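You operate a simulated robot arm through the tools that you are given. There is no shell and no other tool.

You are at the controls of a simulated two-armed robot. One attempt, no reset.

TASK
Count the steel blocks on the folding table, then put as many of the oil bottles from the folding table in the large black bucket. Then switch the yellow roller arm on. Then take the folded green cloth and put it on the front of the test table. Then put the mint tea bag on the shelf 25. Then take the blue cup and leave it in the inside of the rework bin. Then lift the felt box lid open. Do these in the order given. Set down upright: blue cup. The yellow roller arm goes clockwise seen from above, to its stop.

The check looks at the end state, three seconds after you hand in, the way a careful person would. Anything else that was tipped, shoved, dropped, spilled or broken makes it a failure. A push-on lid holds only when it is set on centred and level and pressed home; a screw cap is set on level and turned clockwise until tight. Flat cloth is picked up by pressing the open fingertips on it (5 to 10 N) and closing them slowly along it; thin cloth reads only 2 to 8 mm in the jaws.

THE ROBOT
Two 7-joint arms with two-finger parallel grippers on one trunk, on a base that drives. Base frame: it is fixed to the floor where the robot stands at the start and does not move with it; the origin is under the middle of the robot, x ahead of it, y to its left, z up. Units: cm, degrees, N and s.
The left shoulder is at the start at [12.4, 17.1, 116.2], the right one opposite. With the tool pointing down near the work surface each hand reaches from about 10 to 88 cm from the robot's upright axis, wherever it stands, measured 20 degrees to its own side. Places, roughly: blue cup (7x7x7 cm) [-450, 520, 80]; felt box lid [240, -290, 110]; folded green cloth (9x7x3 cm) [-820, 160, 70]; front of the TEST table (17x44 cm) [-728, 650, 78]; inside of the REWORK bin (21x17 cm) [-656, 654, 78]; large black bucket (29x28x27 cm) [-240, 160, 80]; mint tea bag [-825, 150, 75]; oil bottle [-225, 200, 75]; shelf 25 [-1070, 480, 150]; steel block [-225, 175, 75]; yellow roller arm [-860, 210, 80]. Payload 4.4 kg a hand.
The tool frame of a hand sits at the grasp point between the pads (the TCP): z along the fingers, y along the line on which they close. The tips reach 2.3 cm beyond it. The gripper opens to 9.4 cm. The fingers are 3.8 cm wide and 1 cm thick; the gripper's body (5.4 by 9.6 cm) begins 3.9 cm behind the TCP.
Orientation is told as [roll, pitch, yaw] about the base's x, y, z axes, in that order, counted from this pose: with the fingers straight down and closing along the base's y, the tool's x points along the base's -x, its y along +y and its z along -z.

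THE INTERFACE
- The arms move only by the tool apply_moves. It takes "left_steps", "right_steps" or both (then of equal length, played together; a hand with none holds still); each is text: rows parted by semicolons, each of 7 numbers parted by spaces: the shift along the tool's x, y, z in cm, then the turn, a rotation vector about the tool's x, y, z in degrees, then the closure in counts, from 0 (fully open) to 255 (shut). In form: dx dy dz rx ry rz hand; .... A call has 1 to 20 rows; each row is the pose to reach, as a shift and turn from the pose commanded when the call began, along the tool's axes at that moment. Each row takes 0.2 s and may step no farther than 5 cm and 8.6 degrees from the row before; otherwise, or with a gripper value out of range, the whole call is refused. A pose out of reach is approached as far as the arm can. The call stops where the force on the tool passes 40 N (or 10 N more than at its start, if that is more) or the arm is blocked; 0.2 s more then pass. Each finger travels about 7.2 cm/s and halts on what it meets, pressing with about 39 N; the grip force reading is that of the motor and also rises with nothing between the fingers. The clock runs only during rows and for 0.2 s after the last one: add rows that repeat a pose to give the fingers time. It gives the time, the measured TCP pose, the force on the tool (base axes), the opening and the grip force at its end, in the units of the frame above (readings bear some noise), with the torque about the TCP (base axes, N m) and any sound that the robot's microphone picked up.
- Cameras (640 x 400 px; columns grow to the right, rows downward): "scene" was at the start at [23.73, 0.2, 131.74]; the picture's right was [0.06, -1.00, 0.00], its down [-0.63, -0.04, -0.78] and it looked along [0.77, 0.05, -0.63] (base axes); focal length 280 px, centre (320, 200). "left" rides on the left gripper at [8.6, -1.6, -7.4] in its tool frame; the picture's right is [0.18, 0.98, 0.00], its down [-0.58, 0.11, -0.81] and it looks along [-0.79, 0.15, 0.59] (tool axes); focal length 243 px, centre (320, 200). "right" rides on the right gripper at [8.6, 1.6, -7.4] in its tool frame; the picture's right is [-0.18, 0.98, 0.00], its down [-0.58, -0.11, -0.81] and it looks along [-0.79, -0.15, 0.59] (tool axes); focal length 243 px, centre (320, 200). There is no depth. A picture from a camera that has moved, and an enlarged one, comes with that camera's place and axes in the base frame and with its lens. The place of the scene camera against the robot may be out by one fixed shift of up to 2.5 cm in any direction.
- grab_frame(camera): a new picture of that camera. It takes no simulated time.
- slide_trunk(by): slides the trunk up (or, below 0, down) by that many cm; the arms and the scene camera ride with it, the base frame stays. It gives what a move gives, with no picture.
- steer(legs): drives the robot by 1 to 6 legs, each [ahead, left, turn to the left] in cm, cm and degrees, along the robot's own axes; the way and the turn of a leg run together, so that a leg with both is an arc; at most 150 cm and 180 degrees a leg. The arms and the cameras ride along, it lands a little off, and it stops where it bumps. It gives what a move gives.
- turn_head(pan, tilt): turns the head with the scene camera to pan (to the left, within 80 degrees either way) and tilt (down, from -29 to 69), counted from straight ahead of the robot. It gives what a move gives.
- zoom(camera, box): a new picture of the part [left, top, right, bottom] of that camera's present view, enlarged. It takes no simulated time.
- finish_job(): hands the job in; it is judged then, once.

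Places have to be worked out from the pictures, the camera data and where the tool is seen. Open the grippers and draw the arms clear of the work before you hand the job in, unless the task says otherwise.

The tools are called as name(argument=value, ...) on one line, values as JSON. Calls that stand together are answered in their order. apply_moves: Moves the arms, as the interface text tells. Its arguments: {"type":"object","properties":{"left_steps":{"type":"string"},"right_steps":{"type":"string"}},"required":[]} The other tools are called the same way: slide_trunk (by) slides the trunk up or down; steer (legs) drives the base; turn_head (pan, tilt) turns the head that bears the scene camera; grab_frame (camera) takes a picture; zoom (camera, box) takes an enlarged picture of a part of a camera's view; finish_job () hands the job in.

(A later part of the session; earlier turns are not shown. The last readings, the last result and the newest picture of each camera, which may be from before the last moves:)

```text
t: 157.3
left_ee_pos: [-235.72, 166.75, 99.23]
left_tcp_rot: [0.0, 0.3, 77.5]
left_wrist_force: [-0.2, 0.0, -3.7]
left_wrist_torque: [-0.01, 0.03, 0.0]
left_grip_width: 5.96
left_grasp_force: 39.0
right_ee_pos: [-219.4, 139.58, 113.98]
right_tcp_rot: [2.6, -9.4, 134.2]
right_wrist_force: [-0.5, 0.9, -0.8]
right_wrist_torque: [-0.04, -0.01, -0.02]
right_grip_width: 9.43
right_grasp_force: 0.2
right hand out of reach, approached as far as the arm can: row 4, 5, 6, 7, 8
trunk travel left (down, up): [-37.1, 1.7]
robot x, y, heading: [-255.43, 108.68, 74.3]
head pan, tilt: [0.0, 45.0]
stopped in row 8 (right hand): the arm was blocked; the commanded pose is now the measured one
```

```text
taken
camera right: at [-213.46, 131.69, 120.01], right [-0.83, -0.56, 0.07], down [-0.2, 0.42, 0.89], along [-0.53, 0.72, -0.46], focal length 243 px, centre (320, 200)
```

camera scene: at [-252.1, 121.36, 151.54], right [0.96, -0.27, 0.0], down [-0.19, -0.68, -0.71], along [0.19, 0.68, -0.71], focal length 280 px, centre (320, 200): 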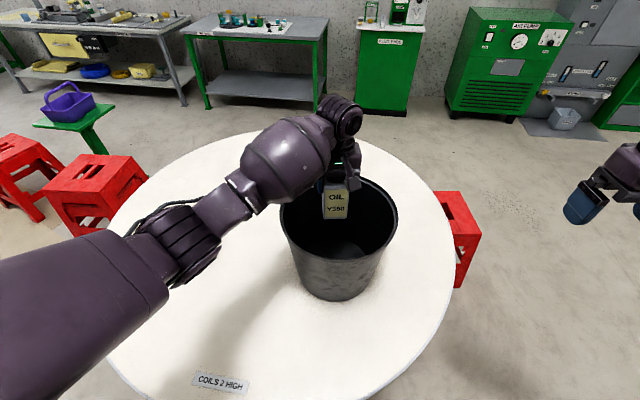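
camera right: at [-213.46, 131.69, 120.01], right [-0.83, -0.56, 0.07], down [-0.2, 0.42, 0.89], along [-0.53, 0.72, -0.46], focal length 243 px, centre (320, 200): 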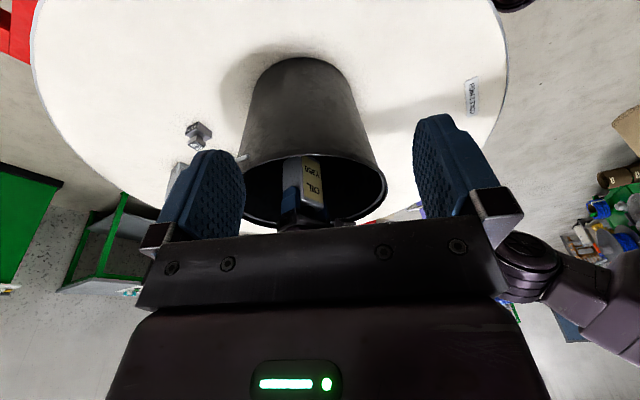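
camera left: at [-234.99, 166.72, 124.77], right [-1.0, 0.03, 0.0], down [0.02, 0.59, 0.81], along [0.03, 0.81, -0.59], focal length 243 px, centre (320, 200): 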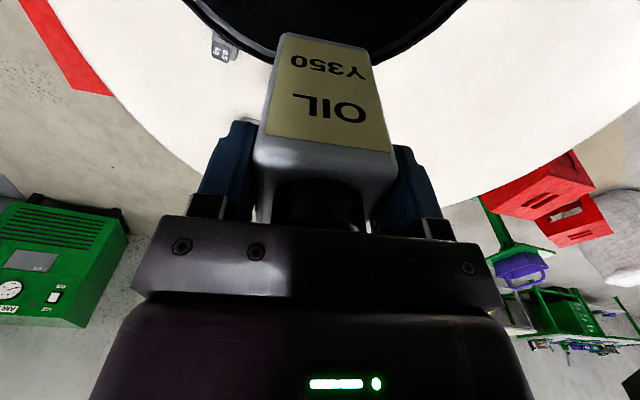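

The side view shows the forearm about horizontal, elbow z≈113. Backing the base ~4.5 cm straightens the arm, so the forearm slopes up away from the rim; I do that and re-extend the hand forward.

steer(legs=[[-4.5, 0, 0]])

apply_moves(left_steps="-2 0 0 0 0 0 200; -4.4 0 0 0 0 0 200; -4.4 0 0 0 0 0 200; -4.4 0 2 0 0 0 200; -4.4 0 4 0 0 0 200; -4.4 0 4 0 0 0 200")

grab_frame(camera="right")

zoom(camera="scene", box=[140, 80, 420, 310])

```text
t: 158.2
left_ee_pos: [-236.99, 162.21, 99.54]
left_tcp_rot: [-0.1, 0.0, 77.5]
left_wrist_force: [0.1, -0.6, -3.3]
left_wrist_torque: [0.0, 0.03, 0.0]
left_grip_width: 5.99
left_grasp_force: 39.0
right_ee_pos: [-220.61, 135.23, 114.14]
right_tcp_rot: [2.5, -9.6, 134.3]
right_wrist_force: [-0.4, -0.3, 0.1]
right_wrist_torque: [0.03, 0.01, -0.02]
right_grip_width: 9.39
right_grasp_force: 0.0
trunk travel left (down, up): [-37.1, 1.7]
robot x, y, heading: [-256.67, 104.4, 74.5]
head pan, tilt: [0.0, 45.0]
```

```text
t: 159.6
left_ee_pos: [-235.74, 166.44, 95.4]
left_tcp_rot: [-0.1, 0.1, 77.6]
left_wrist_force: [-0.5, -0.5, -3.4]
left_wrist_torque: [0.01, 0.02, 0.0]
left_grip_width: 6.0
left_grasp_force: 38.8
right_ee_pos: [-220.66, 135.3, 113.99]
right_tcp_rot: [2.6, -9.5, 134.1]
right_wrist_force: [0.1, -0.6, -0.3]
right_wrist_torque: [0.03, 0.01, -0.01]
right_grip_width: 9.4
right_grasp_force: 0.1
trunk travel left (down, up): [-37.1, 1.7]
robot x, y, heading: [-256.57, 104.18, 74.2]
head pan, tilt: [0.0, 45.0]
```

```text
taken
camera right: at [-214.69, 127.29, 120.05], right [-0.83, -0.56, 0.07], down [-0.21, 0.42, 0.89], along [-0.53, 0.72, -0.46], focal length 243 px, centre (320, 200)
```

right: 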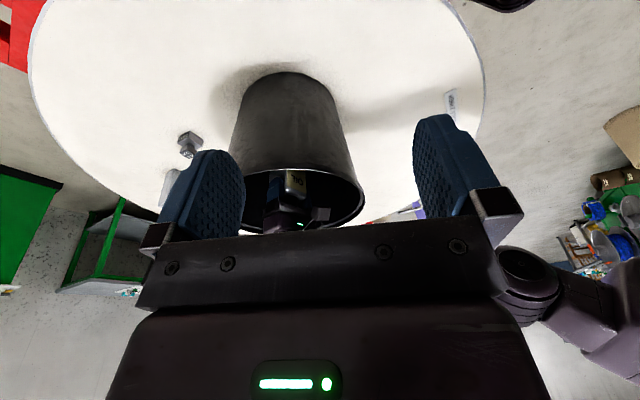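

```text
1.74 times, centred on (280, 195) of scene
camera zoom: at [-253.3, 117.05, 151.53], right [0.96, -0.27, 0.0], down [-0.19, -0.68, -0.71], along [0.19, 0.68, -0.71], focal length 486 px, centre (390, 209)
```

zoom: 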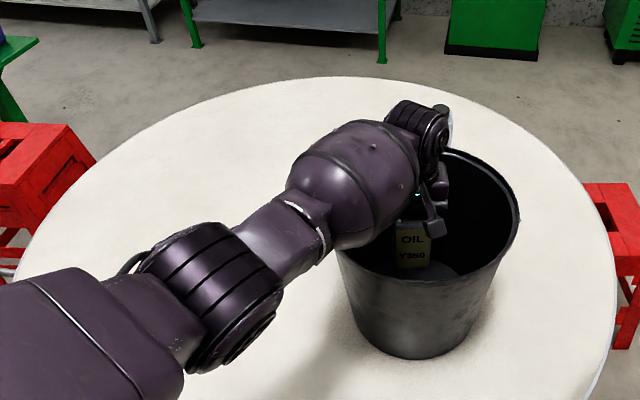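

Elbow is now higher than the wrist (≈117 vs 112). Lowering further in small steps.

apply_moves(left_steps="0 0 1.5 0 0 0 200; 0 0 3 0 0 0 200; 0 0 4.5 0 0 0 200; 0 0 4.5 0 0 0 200")

grab_frame(camera="right")

zoom(camera="scene", box=[140, 80, 420, 310])

```text
t: 160.6
left_ee_pos: [-235.86, 166.56, 90.92]
left_tcp_rot: [-0.1, 0.1, 77.4]
left_wrist_force: [0.1, 0.1, -3.9]
left_wrist_torque: [-0.04, -0.02, -0.02]
left_grip_width: 5.98
left_grasp_force: 39.5
right_ee_pos: [-220.62, 135.35, 114.0]
right_tcp_rot: [2.6, -9.5, 134.3]
right_wrist_force: [0.0, 0.3, 0.1]
right_wrist_torque: [0.02, 0.02, 0.03]
right_grip_width: 9.4
right_grasp_force: 0.0
trunk travel left (down, up): [-37.1, 1.7]
robot x, y, heading: [-256.49, 104.19, 74.6]
head pan, tilt: [0.0, 45.0]
```

```text
taken
camera right: at [-214.7, 127.3, 120.05], right [-0.83, -0.56, 0.07], down [-0.21, 0.42, 0.89], along [-0.53, 0.72, -0.46], focal length 243 px, centre (320, 200)
```

right: 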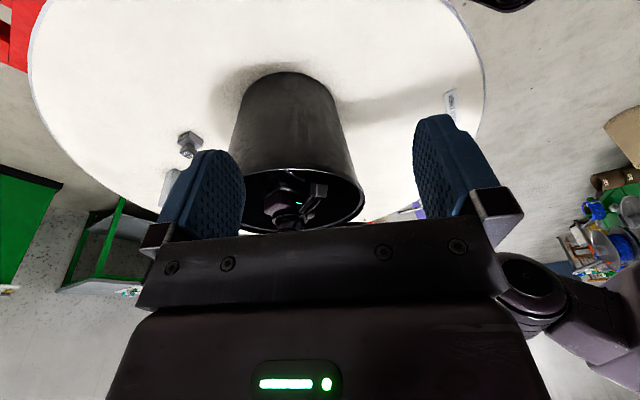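

```text
1.74 times, centred on (280, 195) of scene
camera zoom: at [-253.32, 117.06, 151.53], right [0.96, -0.27, 0.0], down [-0.19, -0.68, -0.71], along [0.19, 0.68, -0.71], focal length 486 px, centre (390, 209)
```

zoom: 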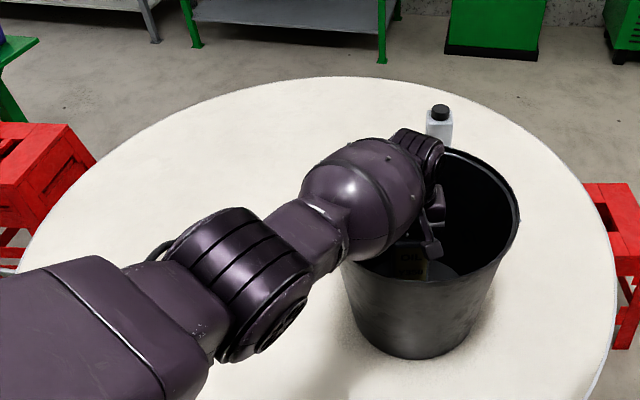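

apply_moves(left_steps="0 0 0.7 0 0 0 200; 0 0 1.4 0 0 0 200; 0 0 2.1 0 0 0 200; 0 0 2.1 0 0 0 200")

grab_frame(camera="right")

zoom(camera="scene", box=[220, 100, 420, 280])

```text
t: 161.6
left_ee_pos: [-236.92, 167.14, 89.08]
left_tcp_rot: [0.1, -0.2, 78.2]
left_wrist_force: [0.2, -0.1, -3.8]
left_wrist_torque: [-0.02, 0.03, -0.01]
left_grip_width: 6.01
left_grasp_force: 39.4
left hand out of reach, approached as far as the arm can: row 3, 4
right_ee_pos: [-220.54, 135.38, 114.04]
right_tcp_rot: [2.5, -9.4, 134.1]
right_wrist_force: [-0.6, -0.4, 0.1]
right_wrist_torque: [0.04, 0.0, 0.05]
right_grip_width: 9.42
right_grasp_force: 0.1
trunk travel left (down, up): [-37.1, 1.7]
robot x, y, heading: [-257.09, 104.35, 74.4]
head pan, tilt: [0.0, 45.0]
```

```text
taken
camera right: at [-214.67, 127.3, 120.04], right [-0.83, -0.56, 0.07], down [-0.2, 0.42, 0.89], along [-0.53, 0.72, -0.46], focal length 243 px, centre (320, 200)
```

right: 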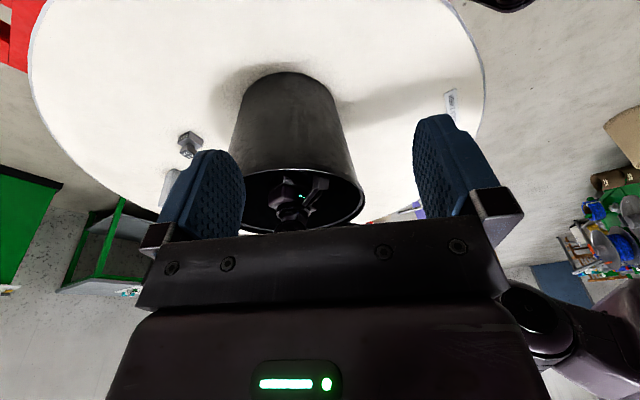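

```text
2.22 times, centred on (320, 190) of scene
camera zoom: at [-253.27, 117.06, 151.53], right [0.96, -0.27, 0.0], down [-0.19, -0.68, -0.71], along [0.19, 0.68, -0.71], focal length 622 px, centre (320, 222)
```

zoom: 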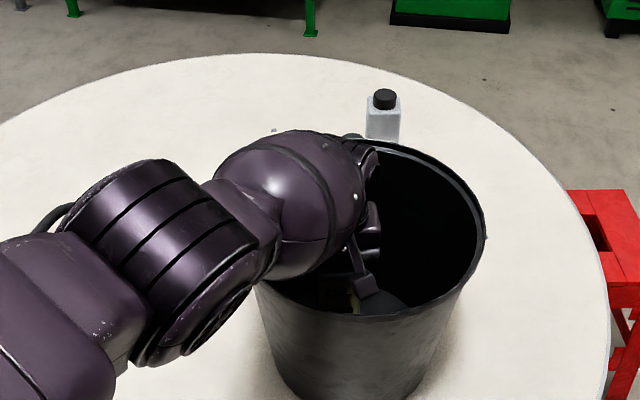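

Arm is nearly straight, forearm rising over the rim; bottle bottom ≈78.7. I lower the trunk by 2.5 cm for the rest.

slide_trunk(by=-2.5)

zoom(camera="scene", box=[220, 100, 420, 280])

```text
t: 162.3
left_ee_pos: [-236.12, 166.15, 86.42]
left_tcp_rot: [0.0, 0.1, 77.4]
left_wrist_force: [0.3, -0.2, -3.2]
left_wrist_torque: [-0.01, 0.01, -0.03]
left_grip_width: 5.97
left_grasp_force: 39.2
right_ee_pos: [-220.58, 135.16, 111.63]
right_tcp_rot: [2.5, -9.5, 134.2]
right_wrist_force: [-0.5, -0.7, 0.9]
right_wrist_torque: [-0.01, 0.0, -0.01]
right_grip_width: 9.41
right_grasp_force: 0.1
trunk travel left (down, up): [-34.6, 4.2]
robot x, y, heading: [-257.0, 104.19, 74.5]
head pan, tilt: [0.0, 45.0]
```

```text
2.22 times, centred on (320, 190) of scene
camera zoom: at [-253.33, 117.02, 149.06], right [0.96, -0.27, 0.0], down [-0.19, -0.68, -0.71], along [0.19, 0.68, -0.71], focal length 622 px, centre (320, 222)
```

zoom: 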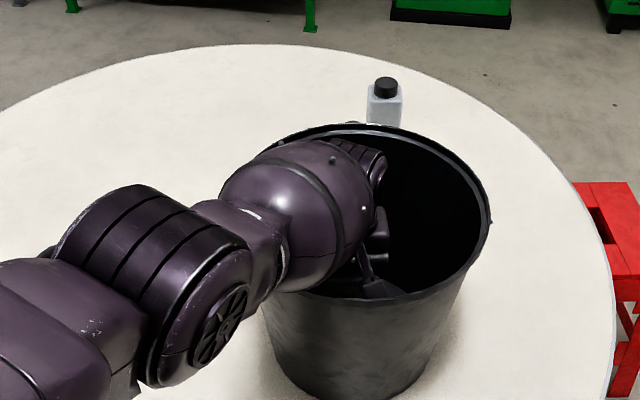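

Bottle bottom is about 1 cm above the floor of the bucket. I open the fingers and raise the hand straight up.

apply_moves(left_steps="0 0 0 0 0 0 60; 0 0 0 0 0 0 0; 0 0 0 0 0 0 0; 0 0 0 0 0 0 0; 0 0 -3 0 0 0 0; 0 0 -7 0 0 0 0; 0 0 -11 0 0 0 0; 0 0 -15 0 0 0 0; 0 0 -19 0 0 0 0; 0 0 -23 0 0 0 0; 0 0 -26 0 0 0 0; 0 0 -26 0 0 0 0")

grab_frame(camera="left")

grab_frame(camera="scene")

```text
t: 164.9
left_ee_pos: [-236.21, 166.19, 112.47]
left_tcp_rot: [0.0, 0.1, 77.4]
left_wrist_force: [0.1, -0.5, 0.1]
left_wrist_torque: [0.0, 0.02, 0.04]
left_grip_width: 9.39
left_grasp_force: 0.0
right_ee_pos: [-220.52, 135.33, 111.45]
right_tcp_rot: [2.5, -9.5, 134.2]
right_wrist_force: [0.1, 0.5, -0.9]
right_wrist_torque: [-0.01, 0.04, 0.01]
right_grip_width: 9.41
right_grasp_force: 0.0
trunk travel left (down, up): [-34.6, 4.2]
robot x, y, heading: [-256.86, 104.2, 74.2]
head pan, tilt: [0.0, 45.0]
```

```text
taken
camera left: at [-236.59, 157.37, 119.92], right [-1.0, 0.03, 0.0], down [0.02, 0.59, 0.81], along [0.03, 0.8, -0.59], focal length 243 px, centre (320, 200)
```

left: 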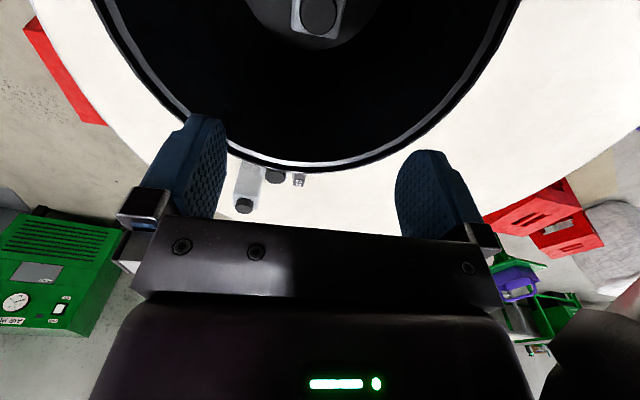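

```text
taken
camera scene: at [-253.2, 116.97, 149.06], right [0.96, -0.27, 0.0], down [-0.19, -0.68, -0.71], along [0.19, 0.68, -0.71], focal length 280 px, centre (320, 200)
```

scene: 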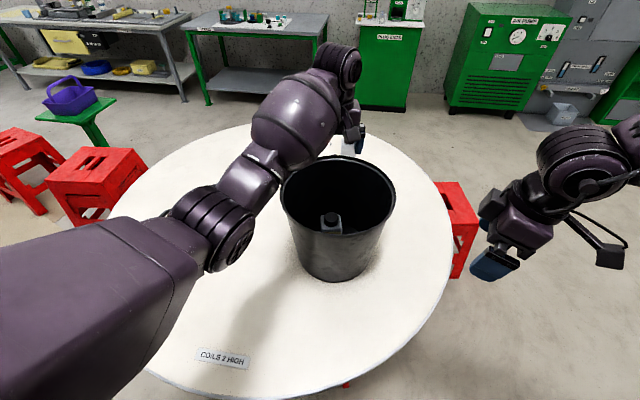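

Bottle 3 stands upright in the bucket. Now I back away, return both arms to compact poses, and will fetch bottle 2 with the right hand from the +x/-y stand, this time with the base closer in.

steer(legs=[[-16, 0, 0]])

apply_moves(left_steps="2 3 -1 0 0 0 0; 4 6 -1 0 0 0 0; 6 9 -1 0 0 0 0; 8 12 -1 0 0 0 0; 10 15 -1 0 0 0 0; 12 18 -1 0 0 0 0; 14 21 -1 0 0 0 0; 16 24 -1 0 0 0 0", right_steps="0 0 0 0 1 8 0; 0 0 0 0 2 16 0; 0 0 0 0 3 24 0; 0 0 0 0 4 32 0; 0 0 0 0 5 40 0; 0 0 0 0 6 48 0; 0 0 0 0 7 56 0; 0 0 0 0 8 60 0")

```text
t: 166.3
left_ee_pos: [-240.67, 151.14, 112.51]
left_tcp_rot: [-0.1, 0.0, 77.7]
left_wrist_force: [0.6, 0.3, -0.2]
left_wrist_torque: [-0.01, 0.0, -0.02]
left_grip_width: 9.42
left_grasp_force: 0.1
right_ee_pos: [-224.93, 120.08, 111.6]
right_tcp_rot: [2.4, -9.5, 134.4]
right_wrist_force: [-0.6, -0.4, 0.3]
right_wrist_torque: [0.02, -0.02, -0.01]
right_grip_width: 9.38
right_grasp_force: 0.0
trunk travel left (down, up): [-34.6, 4.2]
robot x, y, heading: [-261.39, 89.09, 74.5]
head pan, tilt: [0.0, 45.0]
```

```text
t: 168.1
left_ee_pos: [-267.82, 140.7, 113.62]
left_tcp_rot: [-0.1, 0.0, 77.5]
left_wrist_force: [-0.2, 0.2, -0.4]
left_wrist_torque: [-0.03, -0.03, 0.01]
left_grip_width: 9.4
left_grasp_force: 0.1
right_ee_pos: [-225.09, 120.11, 111.71]
right_tcp_rot: [5.6, 3.8, 75.0]
right_wrist_force: [0.7, -0.7, 0.7]
right_wrist_torque: [0.01, -0.02, -0.01]
right_grip_width: 9.41
right_grasp_force: 0.1
trunk travel left (down, up): [-34.6, 4.2]
robot x, y, heading: [-261.44, 88.76, 74.4]
head pan, tilt: [0.0, 45.0]
```

apply_moves(right_steps="-2.5 0 -1 2 -1 0 0; -5 0 -2 4 -2 0 0; -7.5 0 -3 5.6 -3.8 0 0; -10 0 -5 5.6 -3.8 0 0; -10 0 -5 5.6 -3.8 0 0")

steer(legs=[[6, -72.5, 0], [0, 0, 78.6], [10, -63, 0]])

turn_head(pan=-10, tilt=45)

grab_frame(camera="scene")

```text
t: 169.3
left_ee_pos: [-267.81, 140.64, 113.56]
left_tcp_rot: [-0.1, 0.0, 77.5]
left_wrist_force: [0.4, 0.2, -0.2]
left_wrist_torque: [-0.02, 0.0, -0.02]
left_grip_width: 9.4
left_grasp_force: 0.1
right_ee_pos: [-221.91, 129.77, 115.76]
right_tcp_rot: [0.0, 0.1, 74.8]
right_wrist_force: [0.9, 0.1, -0.8]
right_wrist_torque: [0.01, 0.0, 0.01]
right_grip_width: 9.41
right_grasp_force: 0.1
trunk travel left (down, up): [-34.6, 4.2]
robot x, y, heading: [-261.44, 88.92, 74.5]
head pan, tilt: [0.0, 45.0]
```

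```text
t: 184.9
left_ee_pos: [-223.63, 139.2, 113.52]
left_tcp_rot: [-0.1, 0.1, 156.3]
left_wrist_force: [-1.0, 1.5, 0.3]
left_wrist_torque: [0.03, 0.01, 0.01]
left_grip_width: 9.4
left_grasp_force: 0.0
right_ee_pos: [-204.19, 181.89, 115.76]
right_tcp_rot: [0.1, 0.2, 153.7]
right_wrist_force: [-1.3, 0.7, 0.1]
right_wrist_torque: [0.02, -0.01, 0.0]
right_grip_width: 9.43
right_grasp_force: 0.2
trunk travel left (down, up): [-34.6, 4.2]
robot x, y, heading: [-171.73, 135.59, 153.4]
head pan, tilt: [0.0, 45.0]
```

```text
t: 185.7
left_ee_pos: [-223.69, 139.07, 113.39]
left_tcp_rot: [0.0, 0.1, 156.4]
left_wrist_force: [-0.5, 0.5, -0.8]
left_wrist_torque: [0.01, 0.0, 0.0]
left_grip_width: 9.4
left_grasp_force: 0.1
right_ee_pos: [-204.19, 182.03, 115.77]
right_tcp_rot: [-0.1, 0.2, 153.7]
right_wrist_force: [0.4, 0.8, 0.5]
right_wrist_torque: [0.03, -0.02, 0.01]
right_grip_width: 9.41
right_grasp_force: 0.0
trunk travel left (down, up): [-34.6, 4.2]
robot x, y, heading: [-171.91, 135.84, 153.3]
head pan, tilt: [-10.0, 45.0]
```

```text
taken
camera scene: at [-183.24, 142.52, 149.06], right [0.6, 0.8, 0.0], down [0.57, -0.42, -0.71], along [-0.57, 0.42, -0.71], focal length 280 px, centre (320, 200)
```

scene: 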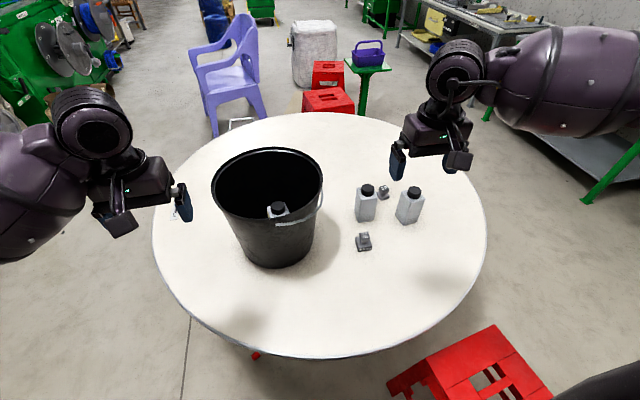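

Bottle 3 is visible upright in the bucket; bottles 1, 2 and both blocks are untouched. I advance 10 cm and move the right hand toward bottle 2.

steer(legs=[[10, 0, 0]])

grab_frame(camera="right")

```text
t: 186.8
left_ee_pos: [-232.7, 143.48, 113.43]
left_tcp_rot: [-0.2, 0.1, 156.5]
left_wrist_force: [-0.5, 0.5, 0.1]
left_wrist_torque: [-0.02, -0.02, 0.01]
left_grip_width: 9.41
left_grasp_force: 0.0
right_ee_pos: [-213.19, 186.38, 115.75]
right_tcp_rot: [0.0, 0.3, 153.8]
right_wrist_force: [-0.6, -0.4, -0.4]
right_wrist_torque: [0.0, -0.05, 0.0]
right_grip_width: 9.4
right_grasp_force: 0.1
trunk travel left (down, up): [-34.6, 4.2]
robot x, y, heading: [-180.4, 139.82, 153.4]
head pan, tilt: [-10.0, 45.0]
```

```text
taken
camera right: at [-206.14, 181.08, 123.26], right [-0.6, -0.8, 0.0], down [-0.48, 0.36, 0.8], along [-0.64, 0.48, -0.59], focal length 243 px, centre (320, 200)
```

right: 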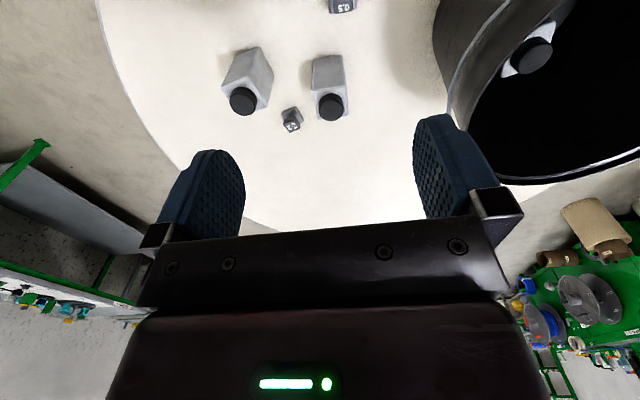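

apply_moves(right_steps="0 -3 3 0 0 0 0; -0.5 -6 6 0 0 0 0; -1 -9 9 0 0 0 0; -1.3 -10 12.5 0 -0.3 0 0; -1.3 -10 15.7 0 -0.3 0 0; -1.3 -10 15.7 0 -0.3 0 0")

grab_frame(camera="right")

grab_frame(camera="scene")

```text
t: 188.2
left_ee_pos: [-232.67, 143.34, 113.37]
left_tcp_rot: [-0.1, 0.1, 156.5]
left_wrist_force: [0.0, -0.4, 0.2]
left_wrist_torque: [-0.04, 0.02, 0.04]
left_grip_width: 9.39
left_grasp_force: 0.1
right_ee_pos: [-209.86, 195.91, 100.03]
right_tcp_rot: [0.0, -0.1, 153.8]
right_wrist_force: [-0.4, -0.2, 0.0]
right_wrist_torque: [0.0, 0.02, 0.01]
right_grip_width: 9.39
right_grasp_force: 0.0
trunk travel left (down, up): [-34.6, 4.2]
robot x, y, heading: [-180.39, 140.23, 153.4]
head pan, tilt: [-10.0, 45.0]
```

```text
taken
camera right: at [-202.74, 190.59, 107.59], right [-0.6, -0.8, 0.0], down [-0.47, 0.35, 0.81], along [-0.65, 0.48, -0.59], focal length 243 px, centre (320, 200)
```

right: 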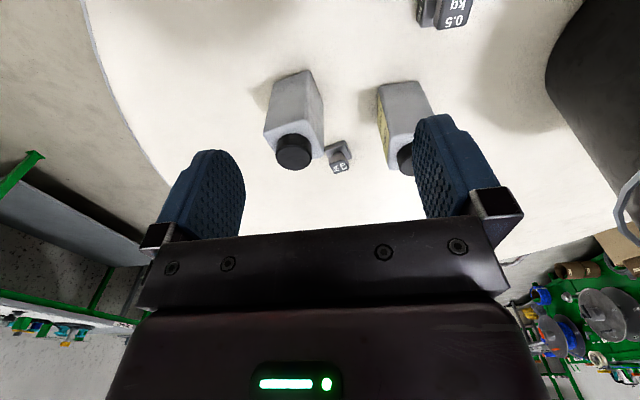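

```text
taken
camera scene: at [-192.14, 146.96, 149.06], right [0.6, 0.8, 0.0], down [0.57, -0.42, -0.71], along [-0.57, 0.42, -0.71], focal length 280 px, centre (320, 200)
```

scene: 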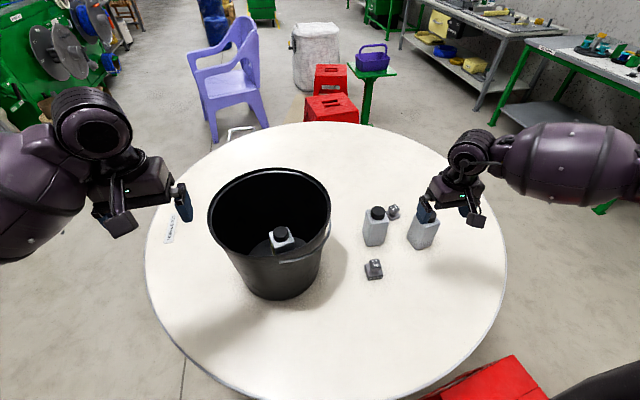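

zoom(camera="right", box=[240, 60, 360, 185])

```text
3.20 times, centred on (300, 122) of right
camera zoom: at [-202.74, 190.59, 107.59], right [-0.6, -0.8, 0.0], down [-0.47, 0.35, 0.81], along [-0.65, 0.48, -0.59], focal length 776 px, centre (384, 448)
```

zoom: 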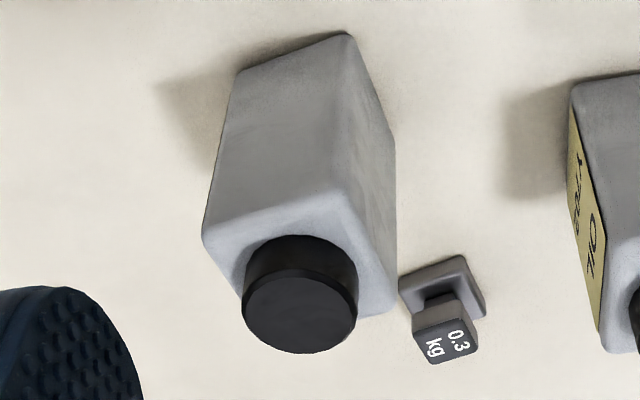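

Bottle 2 centre (-216.6,204.75), jaw yaw should be 161°. I move over it and down to z≈90.5, then verify.

apply_moves(right_steps="-3.3 -1.6 0 0 0 -2.4 0; -6.6 -3.3 0 0 0 -4.8 0; -9.95 -4.95 0 0 0 -7.2 0; -9.95 -4.95 3 0 0 -7.2 0; -9.95 -4.95 6.5 0 0 -7.2 0; -9.95 -4.95 9.5 0 0 -7.2 0; -9.95 -4.95 9.5 0 0 -7.2 0")

grab_frame(camera="right")

zoom(camera="scene", box=[340, 120, 500, 280])

```text
t: 189.8
left_ee_pos: [-232.55, 143.44, 113.44]
left_tcp_rot: [-0.1, 0.1, 156.5]
left_wrist_force: [0.3, 1.0, -0.5]
left_wrist_torque: [0.02, -0.01, -0.02]
left_grip_width: 9.4
left_grasp_force: 0.1
right_ee_pos: [-216.48, 204.92, 90.62]
right_tcp_rot: [0.1, -0.2, 161.1]
right_wrist_force: [0.3, 0.1, 0.2]
right_wrist_torque: [0.03, 0.0, -0.02]
right_grip_width: 9.4
right_grasp_force: 0.0
trunk travel left (down, up): [-34.6, 4.2]
robot x, y, heading: [-180.58, 140.22, 153.4]
head pan, tilt: [-10.0, 45.0]
```

```text
taken
camera right: at [-208.77, 200.5, 98.07], right [-0.49, -0.87, 0.0], down [-0.51, 0.29, 0.81], along [-0.7, 0.4, -0.59], focal length 243 px, centre (320, 200)
```

right: 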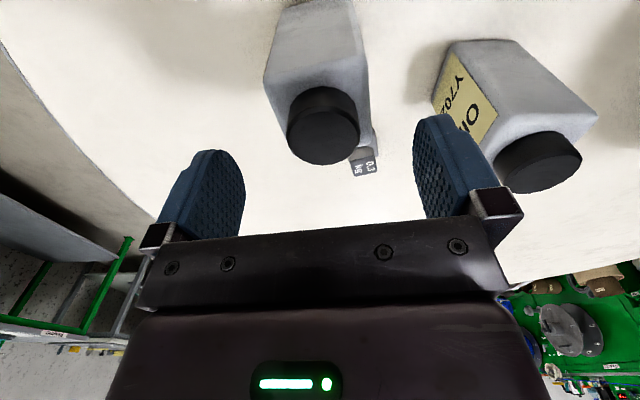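

```text
2.50 times, centred on (420, 200) of scene
camera zoom: at [-192.13, 146.96, 149.06], right [0.6, 0.8, 0.0], down [0.57, -0.42, -0.71], along [-0.57, 0.42, -0.71], focal length 699 px, centre (70, 200)
```

zoom: 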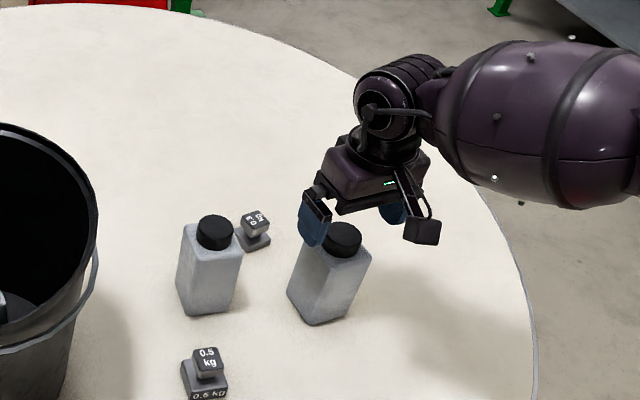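

Centred. Lowering 5.8 cm and closing on bottle 2.

apply_moves(right_steps="0.3 0.25 2 0 0 0 0; 0.3 0.25 4 0 0 0 0; 0.3 0.25 5.8 0 0.2 0 0; 0.3 0.25 5.8 0 0.2 0 0; 0.3 0.25 5.8 0 0.2 0 120; 0.3 0.25 5.8 0 0.2 0 200; 0.3 0.25 5.8 0 0.2 0 200; 0.3 0.25 5.8 0 0.2 0 200")

grab_frame(camera="right")

```text
t: 191.6
left_ee_pos: [-232.65, 143.51, 113.5]
left_tcp_rot: [-0.1, 0.1, 156.6]
left_wrist_force: [0.2, -0.7, -1.0]
left_wrist_torque: [0.01, 0.0, -0.02]
left_grip_width: 9.39
left_grasp_force: 0.0
right_ee_pos: [-216.43, 204.64, 84.69]
right_tcp_rot: [0.1, 0.2, 161.0]
right_wrist_force: [0.7, 1.7, 0.2]
right_wrist_torque: [0.17, -0.04, 0.0]
right_grip_width: 5.77
right_grasp_force: 38.9
trunk travel left (down, up): [-34.6, 4.2]
robot x, y, heading: [-180.49, 140.19, 153.3]
head pan, tilt: [-10.0, 45.0]
```

```text
taken
camera right: at [-208.7, 200.16, 92.27], right [-0.49, -0.87, 0.0], down [-0.52, 0.29, 0.81], along [-0.7, 0.4, -0.59], focal length 243 px, centre (320, 200)
```

right: 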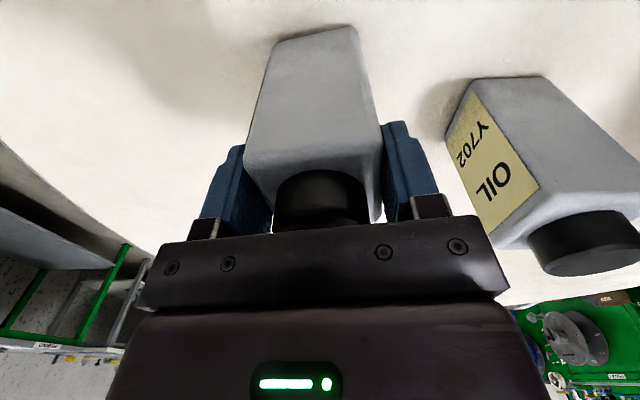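

Bottle 2 is gripped (5.8 cm). I lift it straight up to clear the rim.

apply_moves(right_steps="0 0 -2 0 0 0 200; 0 0 -5 0 0 0 200; 0 0 -9 0 0 0 200; 0 0 -13 0 0 0 200; 0 0 -17 0 0 0 200; 0 0 -21 0 0 0 200; 0 0 -25 0 0 0 200; 0 0 -29 0 0 0 200; 0 0 -33 0 0 0 200; 0 0 -33 0 0 0 200")

grab_frame(camera="scene")

grab_frame(camera="left")

zoom(camera="scene", box=[200, 150, 340, 310])

```text
t: 193.8
left_ee_pos: [-232.52, 143.45, 113.47]
left_tcp_rot: [-0.1, 0.1, 156.4]
left_wrist_force: [-0.7, -1.1, -0.2]
left_wrist_torque: [0.02, -0.01, 0.01]
left_grip_width: 9.39
left_grasp_force: 0.1
right_ee_pos: [-216.51, 204.67, 117.91]
right_tcp_rot: [0.0, 0.1, 161.0]
right_wrist_force: [0.5, 1.1, -3.1]
right_wrist_torque: [-0.03, 0.03, 0.01]
right_grip_width: 5.79
right_grasp_force: 38.9
trunk travel left (down, up): [-34.6, 4.2]
robot x, y, heading: [-180.35, 139.88, 153.5]
head pan, tilt: [-10.0, 45.0]
```

```text
taken
camera scene: at [-192.17, 147.05, 149.05], right [0.6, 0.8, 0.0], down [0.57, -0.42, -0.71], along [-0.57, 0.42, -0.71], focal length 280 px, centre (320, 200)
```

scene: 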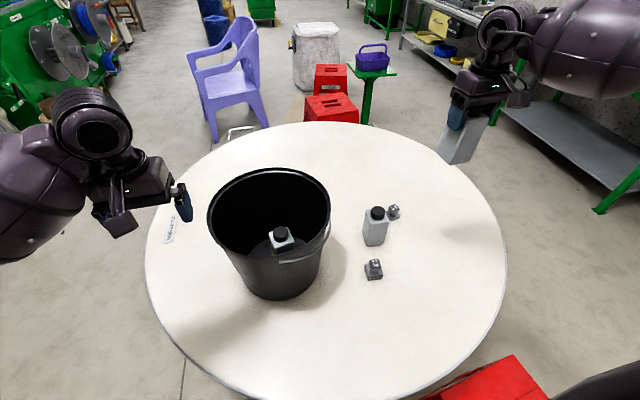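

```text
taken
camera left: at [-224.13, 141.42, 121.0], right [-0.22, -0.97, 0.0], down [-0.58, 0.13, 0.81], along [-0.78, 0.18, -0.59], focal length 243 px, centre (320, 200)
```

left: 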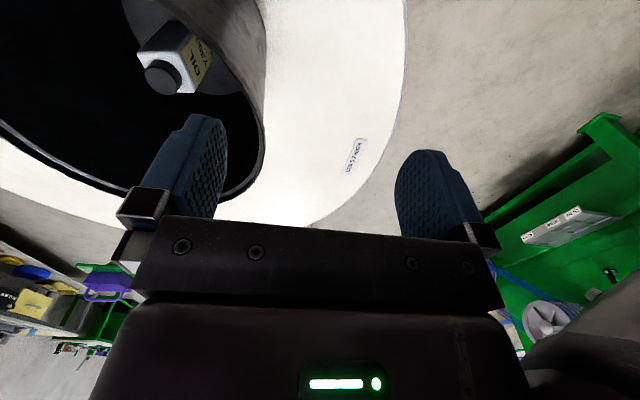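

```text
2.50 times, centred on (270, 230) of scene
camera zoom: at [-192.17, 147.05, 149.05], right [0.6, 0.8, 0.0], down [0.57, -0.42, -0.71], along [-0.57, 0.42, -0.71], focal length 699 px, centre (445, 125)
```

zoom: 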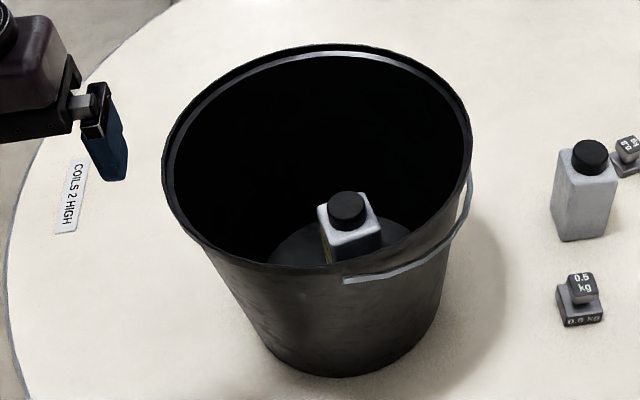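

Measured: bottle 3 at (-235.6,165.7) inside; bucket centre ≈(-235.3,162.7). Bottle 2 should go to (-238.8,158.6). I clear the left hand away, raise the trunk, and back the base 2 cm.

apply_moves(left_steps="2 4 0 0 0 0 0; 4 8 0 0 0 0 0; 6 12 0 0 0 0 0; 8 16 0 0 0 0 0; 8 18 0 0 0 0 0; 8 18 0 0 0 0 0")

slide_trunk(by=3.6)

steer(legs=[[-2, 0, 0]])

```text
t: 195.2
left_ee_pos: [-232.39, 123.74, 113.68]
left_tcp_rot: [-0.2, 0.1, 156.5]
left_wrist_force: [0.3, -0.8, -0.2]
left_wrist_torque: [0.0, -0.01, 0.01]
left_grip_width: 9.38
left_grasp_force: 0.0
right_ee_pos: [-216.57, 204.61, 117.88]
right_tcp_rot: [0.0, 0.1, 161.0]
right_wrist_force: [-0.5, -0.1, -3.0]
right_wrist_torque: [0.04, 0.0, 0.01]
right_grip_width: 5.78
right_grasp_force: 38.8
trunk travel left (down, up): [-34.6, 4.2]
robot x, y, heading: [-180.76, 139.86, 153.4]
head pan, tilt: [-10.0, 45.0]
```

```text
t: 196.0
left_ee_pos: [-232.43, 123.83, 117.02]
left_tcp_rot: [-0.1, 0.0, 156.6]
left_wrist_force: [0.3, 0.0, -0.2]
left_wrist_torque: [-0.03, 0.0, 0.03]
left_grip_width: 9.42
left_grasp_force: 0.0
right_ee_pos: [-216.41, 204.49, 121.24]
right_tcp_rot: [0.0, 0.1, 161.0]
right_wrist_force: [0.7, 0.1, -3.0]
right_wrist_torque: [-0.04, 0.01, -0.02]
right_grip_width: 5.76
right_grasp_force: 38.8
trunk travel left (down, up): [-38.2, 0.6]
robot x, y, heading: [-180.65, 139.73, 153.5]
head pan, tilt: [-10.0, 45.0]
```

```text
t: 196.8
left_ee_pos: [-230.56, 122.89, 117.13]
left_tcp_rot: [-0.2, 0.1, 156.5]
left_wrist_force: [0.1, 0.2, 0.5]
left_wrist_torque: [0.01, 0.03, -0.01]
left_grip_width: 9.39
left_grasp_force: 0.0
right_ee_pos: [-214.66, 203.56, 121.4]
right_tcp_rot: [0.0, 0.1, 161.0]
right_wrist_force: [-0.1, -1.1, -3.1]
right_wrist_torque: [-0.01, -0.01, -0.02]
right_grip_width: 5.77
right_grasp_force: 39.3
trunk travel left (down, up): [-38.2, 0.6]
robot x, y, heading: [-178.68, 138.54, 153.6]
head pan, tilt: [-10.0, 45.0]
```

apply_moves(right_steps="-0.7 4.2 0 0 0 0 200; -1.4 8.4 0 0 0 0 200; -2 12.6 0 0 0 0 200; -2.7 16.8 0 0 0 0 200; -3.4 21 0 0 0 0 200; -4.1 25.2 0 0 0 0 200; -4.8 29.4 0 0 0 0 200; -5.5 33.6 0 0 0 0 200; -6.2 37.8 0 0 0 0 200; -6.8 42 0 0 0 0 200; -7.5 46.2 0 0 0 0 200; -8.15 50.4 0 0 0 0 200; -8.15 50.4 0 0 0 0 200")

grab_frame(camera="right")

grab_frame(camera="scene")

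```text
t: 199.6
left_ee_pos: [-230.63, 122.96, 117.17]
left_tcp_rot: [-0.1, 0.1, 156.5]
left_wrist_force: [-0.3, -0.1, 0.5]
left_wrist_torque: [0.0, 0.04, 0.0]
left_grip_width: 9.4
left_grasp_force: 0.1
right_ee_pos: [-238.62, 158.53, 121.16]
right_tcp_rot: [0.1, 0.0, 161.0]
right_wrist_force: [0.3, -0.3, -3.5]
right_wrist_torque: [-0.01, -0.03, 0.02]
right_grip_width: 5.79
right_grasp_force: 38.7
trunk travel left (down, up): [-38.2, 0.6]
robot x, y, heading: [-178.82, 138.86, 153.5]
head pan, tilt: [-10.0, 45.0]
```

```text
taken
camera right: at [-230.95, 153.94, 128.72], right [-0.49, -0.87, 0.0], down [-0.52, 0.29, 0.81], along [-0.7, 0.4, -0.59], focal length 243 px, centre (320, 200)
```

right: 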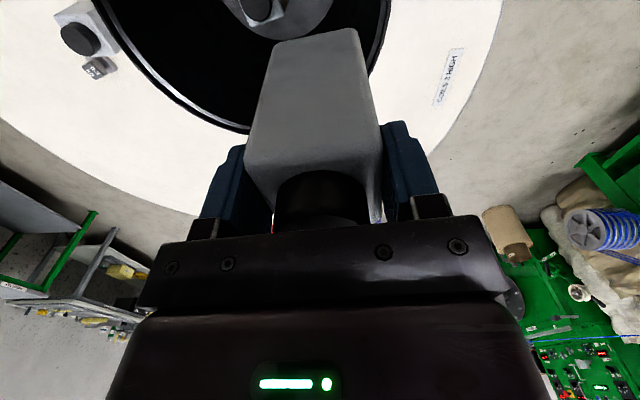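

```text
taken
camera scene: at [-190.39, 146.29, 152.58], right [0.6, 0.8, 0.0], down [0.57, -0.42, -0.71], along [-0.57, 0.42, -0.71], focal length 280 px, centre (320, 200)
```

scene: 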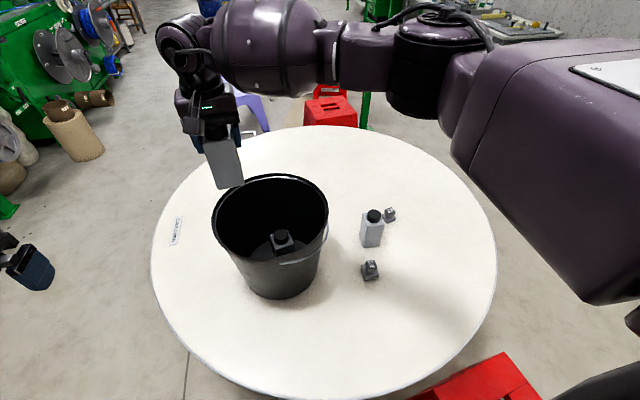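

Position good (Δ≈7.9 cm from bottle 3). Lowering in stages.

apply_moves(right_steps="0 0 4 0 0 0 200; 0 0 8 0 0 0 200; 0 0 12 0 0 0 200; 0 0 16 0 0 0 200; 0 0 20 0 0 0 200; 0 0 20 0 0 0 200")

grab_frame(camera="scene")

grab_frame(camera="right")

```text
t: 201.0
left_ee_pos: [-230.66, 122.99, 117.14]
left_tcp_rot: [-0.1, 0.1, 156.5]
left_wrist_force: [-0.4, -0.2, 0.2]
left_wrist_torque: [0.0, 0.0, 0.01]
left_grip_width: 9.41
left_grasp_force: 0.1
right_ee_pos: [-238.85, 158.63, 101.29]
right_tcp_rot: [-0.1, 0.0, 161.1]
right_wrist_force: [-0.1, -0.4, -3.7]
right_wrist_torque: [0.0, -0.01, -0.03]
right_grip_width: 5.8
right_grasp_force: 38.7
trunk travel left (down, up): [-38.2, 0.6]
robot x, y, heading: [-178.62, 138.49, 153.2]
head pan, tilt: [-10.0, 45.0]
```

```text
taken
camera scene: at [-190.43, 146.14, 152.58], right [0.6, 0.8, 0.0], down [0.57, -0.42, -0.71], along [-0.57, 0.42, -0.71], focal length 280 px, centre (320, 200)
```

scene: 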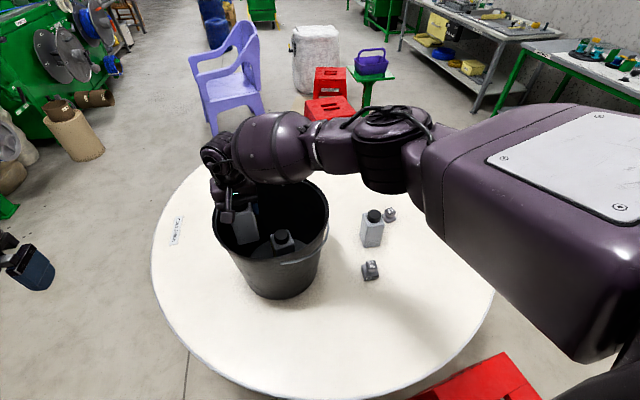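

```text
taken
camera right: at [-231.2, 154.17, 108.75], right [-0.49, -0.87, 0.0], down [-0.52, 0.29, 0.81], along [-0.7, 0.4, -0.59], focal length 243 px, centre (320, 200)
```

right: 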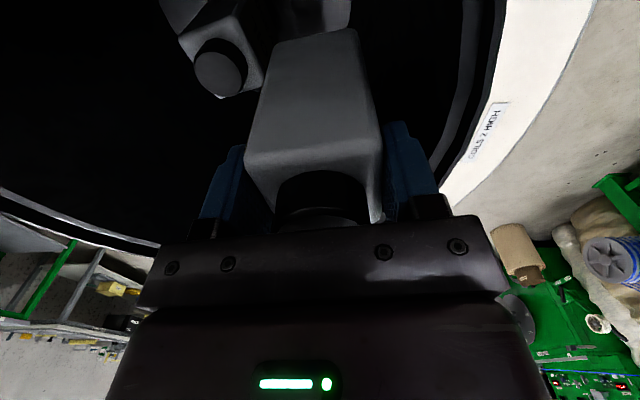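

apply_moves(right_steps="0 0 3 0 0 0 200; 0 0 6 0 0 0 200; 0 0 8 0 0 0 200; 0 0 10 0 0 0 200; 0 0 10 0 0 0 200")

zoom(camera="scene", box=[160, 80, 440, 310])

grab_frame(camera="right")

```text
t: 202.2
left_ee_pos: [-230.65, 122.93, 117.04]
left_tcp_rot: [0.0, 0.2, 156.6]
left_wrist_force: [-0.1, 1.2, 0.1]
left_wrist_torque: [0.03, -0.02, -0.01]
left_grip_width: 9.41
left_grasp_force: 0.0
right_ee_pos: [-238.81, 158.47, 91.22]
right_tcp_rot: [0.0, 0.0, 161.1]
right_wrist_force: [0.1, -0.3, -3.7]
right_wrist_torque: [-0.03, -0.03, 0.01]
right_grip_width: 5.78
right_grasp_force: 39.4
trunk travel left (down, up): [-38.2, 0.6]
robot x, y, heading: [-178.52, 139.1, 153.5]
head pan, tilt: [-10.0, 45.0]
```

```text
1.74 times, centred on (300, 195) of scene
camera zoom: at [-190.43, 146.15, 152.58], right [0.6, 0.8, 0.0], down [0.57, -0.42, -0.71], along [-0.57, 0.42, -0.71], focal length 486 px, centre (355, 209)
```

zoom: 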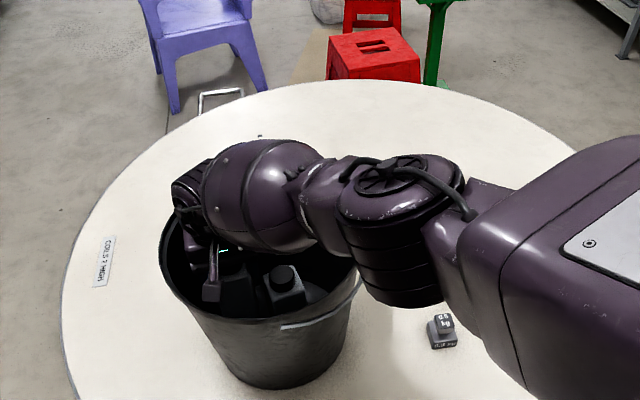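

```text
taken
camera right: at [-231.01, 154.13, 98.76], right [-0.49, -0.87, 0.0], down [-0.52, 0.29, 0.81], along [-0.7, 0.4, -0.59], focal length 243 px, centre (320, 200)
```

right: 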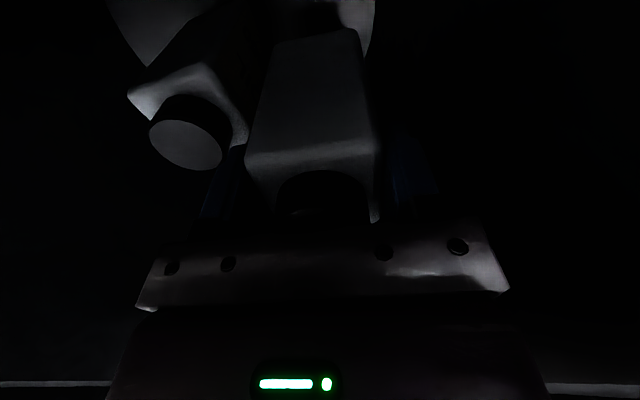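

apply_moves(right_steps="0 0 1 0 0 0 200; 0 0 2 0 0 0 200; 0 0 2 0 0 0 200")

slide_trunk(by=-2.3)

zoom(camera="scene", box=[160, 80, 440, 310])

```text
t: 203.0
left_ee_pos: [-230.64, 122.82, 117.23]
left_tcp_rot: [-0.1, 0.1, 156.6]
left_wrist_force: [-0.2, 0.0, 0.0]
left_wrist_torque: [0.02, -0.04, -0.02]
left_grip_width: 9.38
left_grasp_force: 0.0
right_ee_pos: [-238.53, 160.41, 89.82]
right_tcp_rot: [-0.4, -0.5, 159.8]
right_wrist_force: [-2.1, -1.3, -3.6]
right_wrist_torque: [-0.13, 0.13, 0.03]
right_grip_width: 5.78
right_grasp_force: 39.0
right hand out of reach, approached as far as the arm can: row 2, 3
trunk travel left (down, up): [-38.2, 0.6]
robot x, y, heading: [-178.97, 139.09, 153.7]
head pan, tilt: [-10.0, 45.0]
```

```text
t: 203.6
left_ee_pos: [-230.59, 122.92, 114.94]
left_tcp_rot: [0.1, 0.2, 156.7]
left_wrist_force: [-0.9, 0.5, -0.4]
left_wrist_torque: [-0.04, -0.03, -0.03]
left_grip_width: 9.4
left_grasp_force: 0.1
right_ee_pos: [-239.18, 164.81, 88.2]
right_tcp_rot: [-2.0, -1.5, 157.1]
right_wrist_force: [3.9, -2.2, 8.8]
right_wrist_torque: [0.22, -0.53, -0.24]
right_grip_width: 5.78
right_grasp_force: 38.3
trunk travel left (down, up): [-36.1, 2.7]
robot x, y, heading: [-178.55, 138.8, 153.6]
head pan, tilt: [-10.0, 45.0]
stopped: the force on the tool passed its limit at 44 N (the readings are from after the stop); the commanded pose is now the measured one
```

```text
1.74 times, centred on (300, 195) of scene
camera zoom: at [-190.31, 146.14, 150.55], right [0.6, 0.8, 0.0], down [0.57, -0.42, -0.71], along [-0.57, 0.42, -0.71], focal length 486 px, centre (355, 209)
```

zoom: 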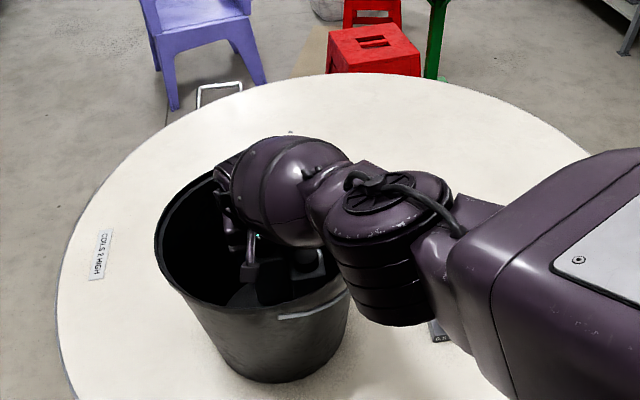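

The reach limit made the hand drift sideways against bottle 3. I raise the trunk and the hand again and reposition.

slide_trunk(by=2.3)

apply_moves(right_steps="0 0 -2 0 0 0 200; 0 0 -4 0 0 0 200; 0 0 -7 0 0 0 200; 0 0 -10 0 0 0 200; 0 0 -13 0 0 0 200; 0 0 -13 0 0 0 200")

grab_frame(camera="right")

zoom(camera="scene", box=[160, 80, 440, 310])

```text
t: 204.3
left_ee_pos: [-230.77, 122.83, 117.24]
left_tcp_rot: [-0.1, 0.2, 156.6]
left_wrist_force: [0.1, -0.1, 0.3]
left_wrist_torque: [0.04, -0.03, -0.01]
left_grip_width: 9.41
left_grasp_force: 0.1
right_ee_pos: [-239.11, 163.79, 90.42]
right_tcp_rot: [-1.6, -1.3, 157.6]
right_wrist_force: [0.1, 0.5, -4.0]
right_wrist_torque: [-0.03, -0.04, -0.01]
right_grip_width: 5.77
right_grasp_force: 38.7
trunk travel left (down, up): [-38.4, 0.4]
robot x, y, heading: [-178.85, 138.99, 153.4]
head pan, tilt: [-10.0, 45.0]
```

```text
t: 205.7
left_ee_pos: [-230.63, 122.96, 117.24]
left_tcp_rot: [-0.1, 0.1, 156.6]
left_wrist_force: [0.6, 0.3, 0.1]
left_wrist_torque: [0.03, 0.02, 0.02]
left_grip_width: 9.41
left_grasp_force: 0.1
right_ee_pos: [-238.73, 163.47, 103.56]
right_tcp_rot: [-1.5, -1.3, 157.6]
right_wrist_force: [0.1, -0.1, -2.4]
right_wrist_torque: [-0.03, 0.01, 0.0]
right_grip_width: 5.8
right_grasp_force: 38.8
trunk travel left (down, up): [-38.4, 0.4]
robot x, y, heading: [-178.62, 138.61, 153.4]
head pan, tilt: [-10.0, 45.0]
```

```text
taken
camera right: at [-231.35, 158.32, 110.8], right [-0.54, -0.84, -0.02], down [-0.49, 0.29, 0.82], along [-0.68, 0.46, -0.57], focal length 243 px, centre (320, 200)
```

right: 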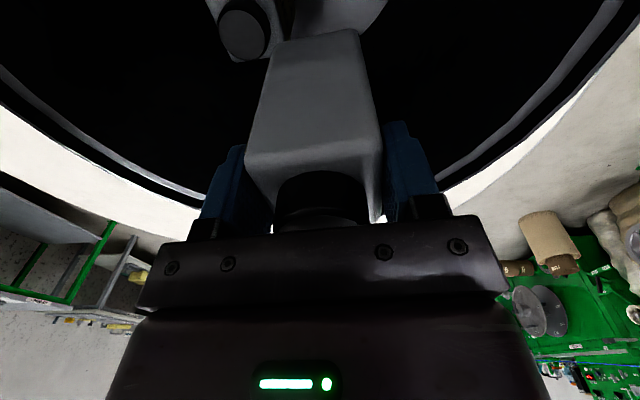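

```text
1.74 times, centred on (300, 195) of scene
camera zoom: at [-190.53, 146.15, 152.77], right [0.6, 0.8, 0.0], down [0.57, -0.42, -0.71], along [-0.57, 0.42, -0.71], focal length 486 px, centre (355, 209)
```

zoom: 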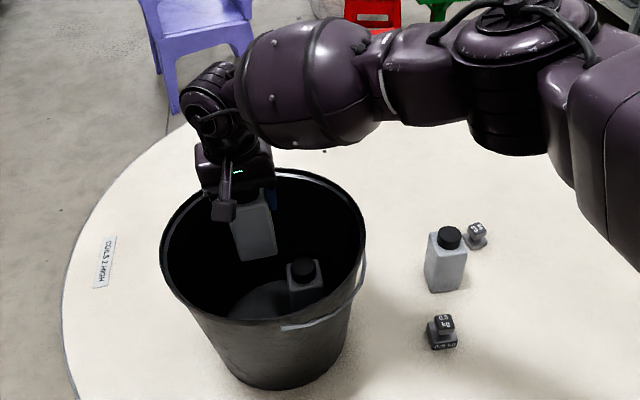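

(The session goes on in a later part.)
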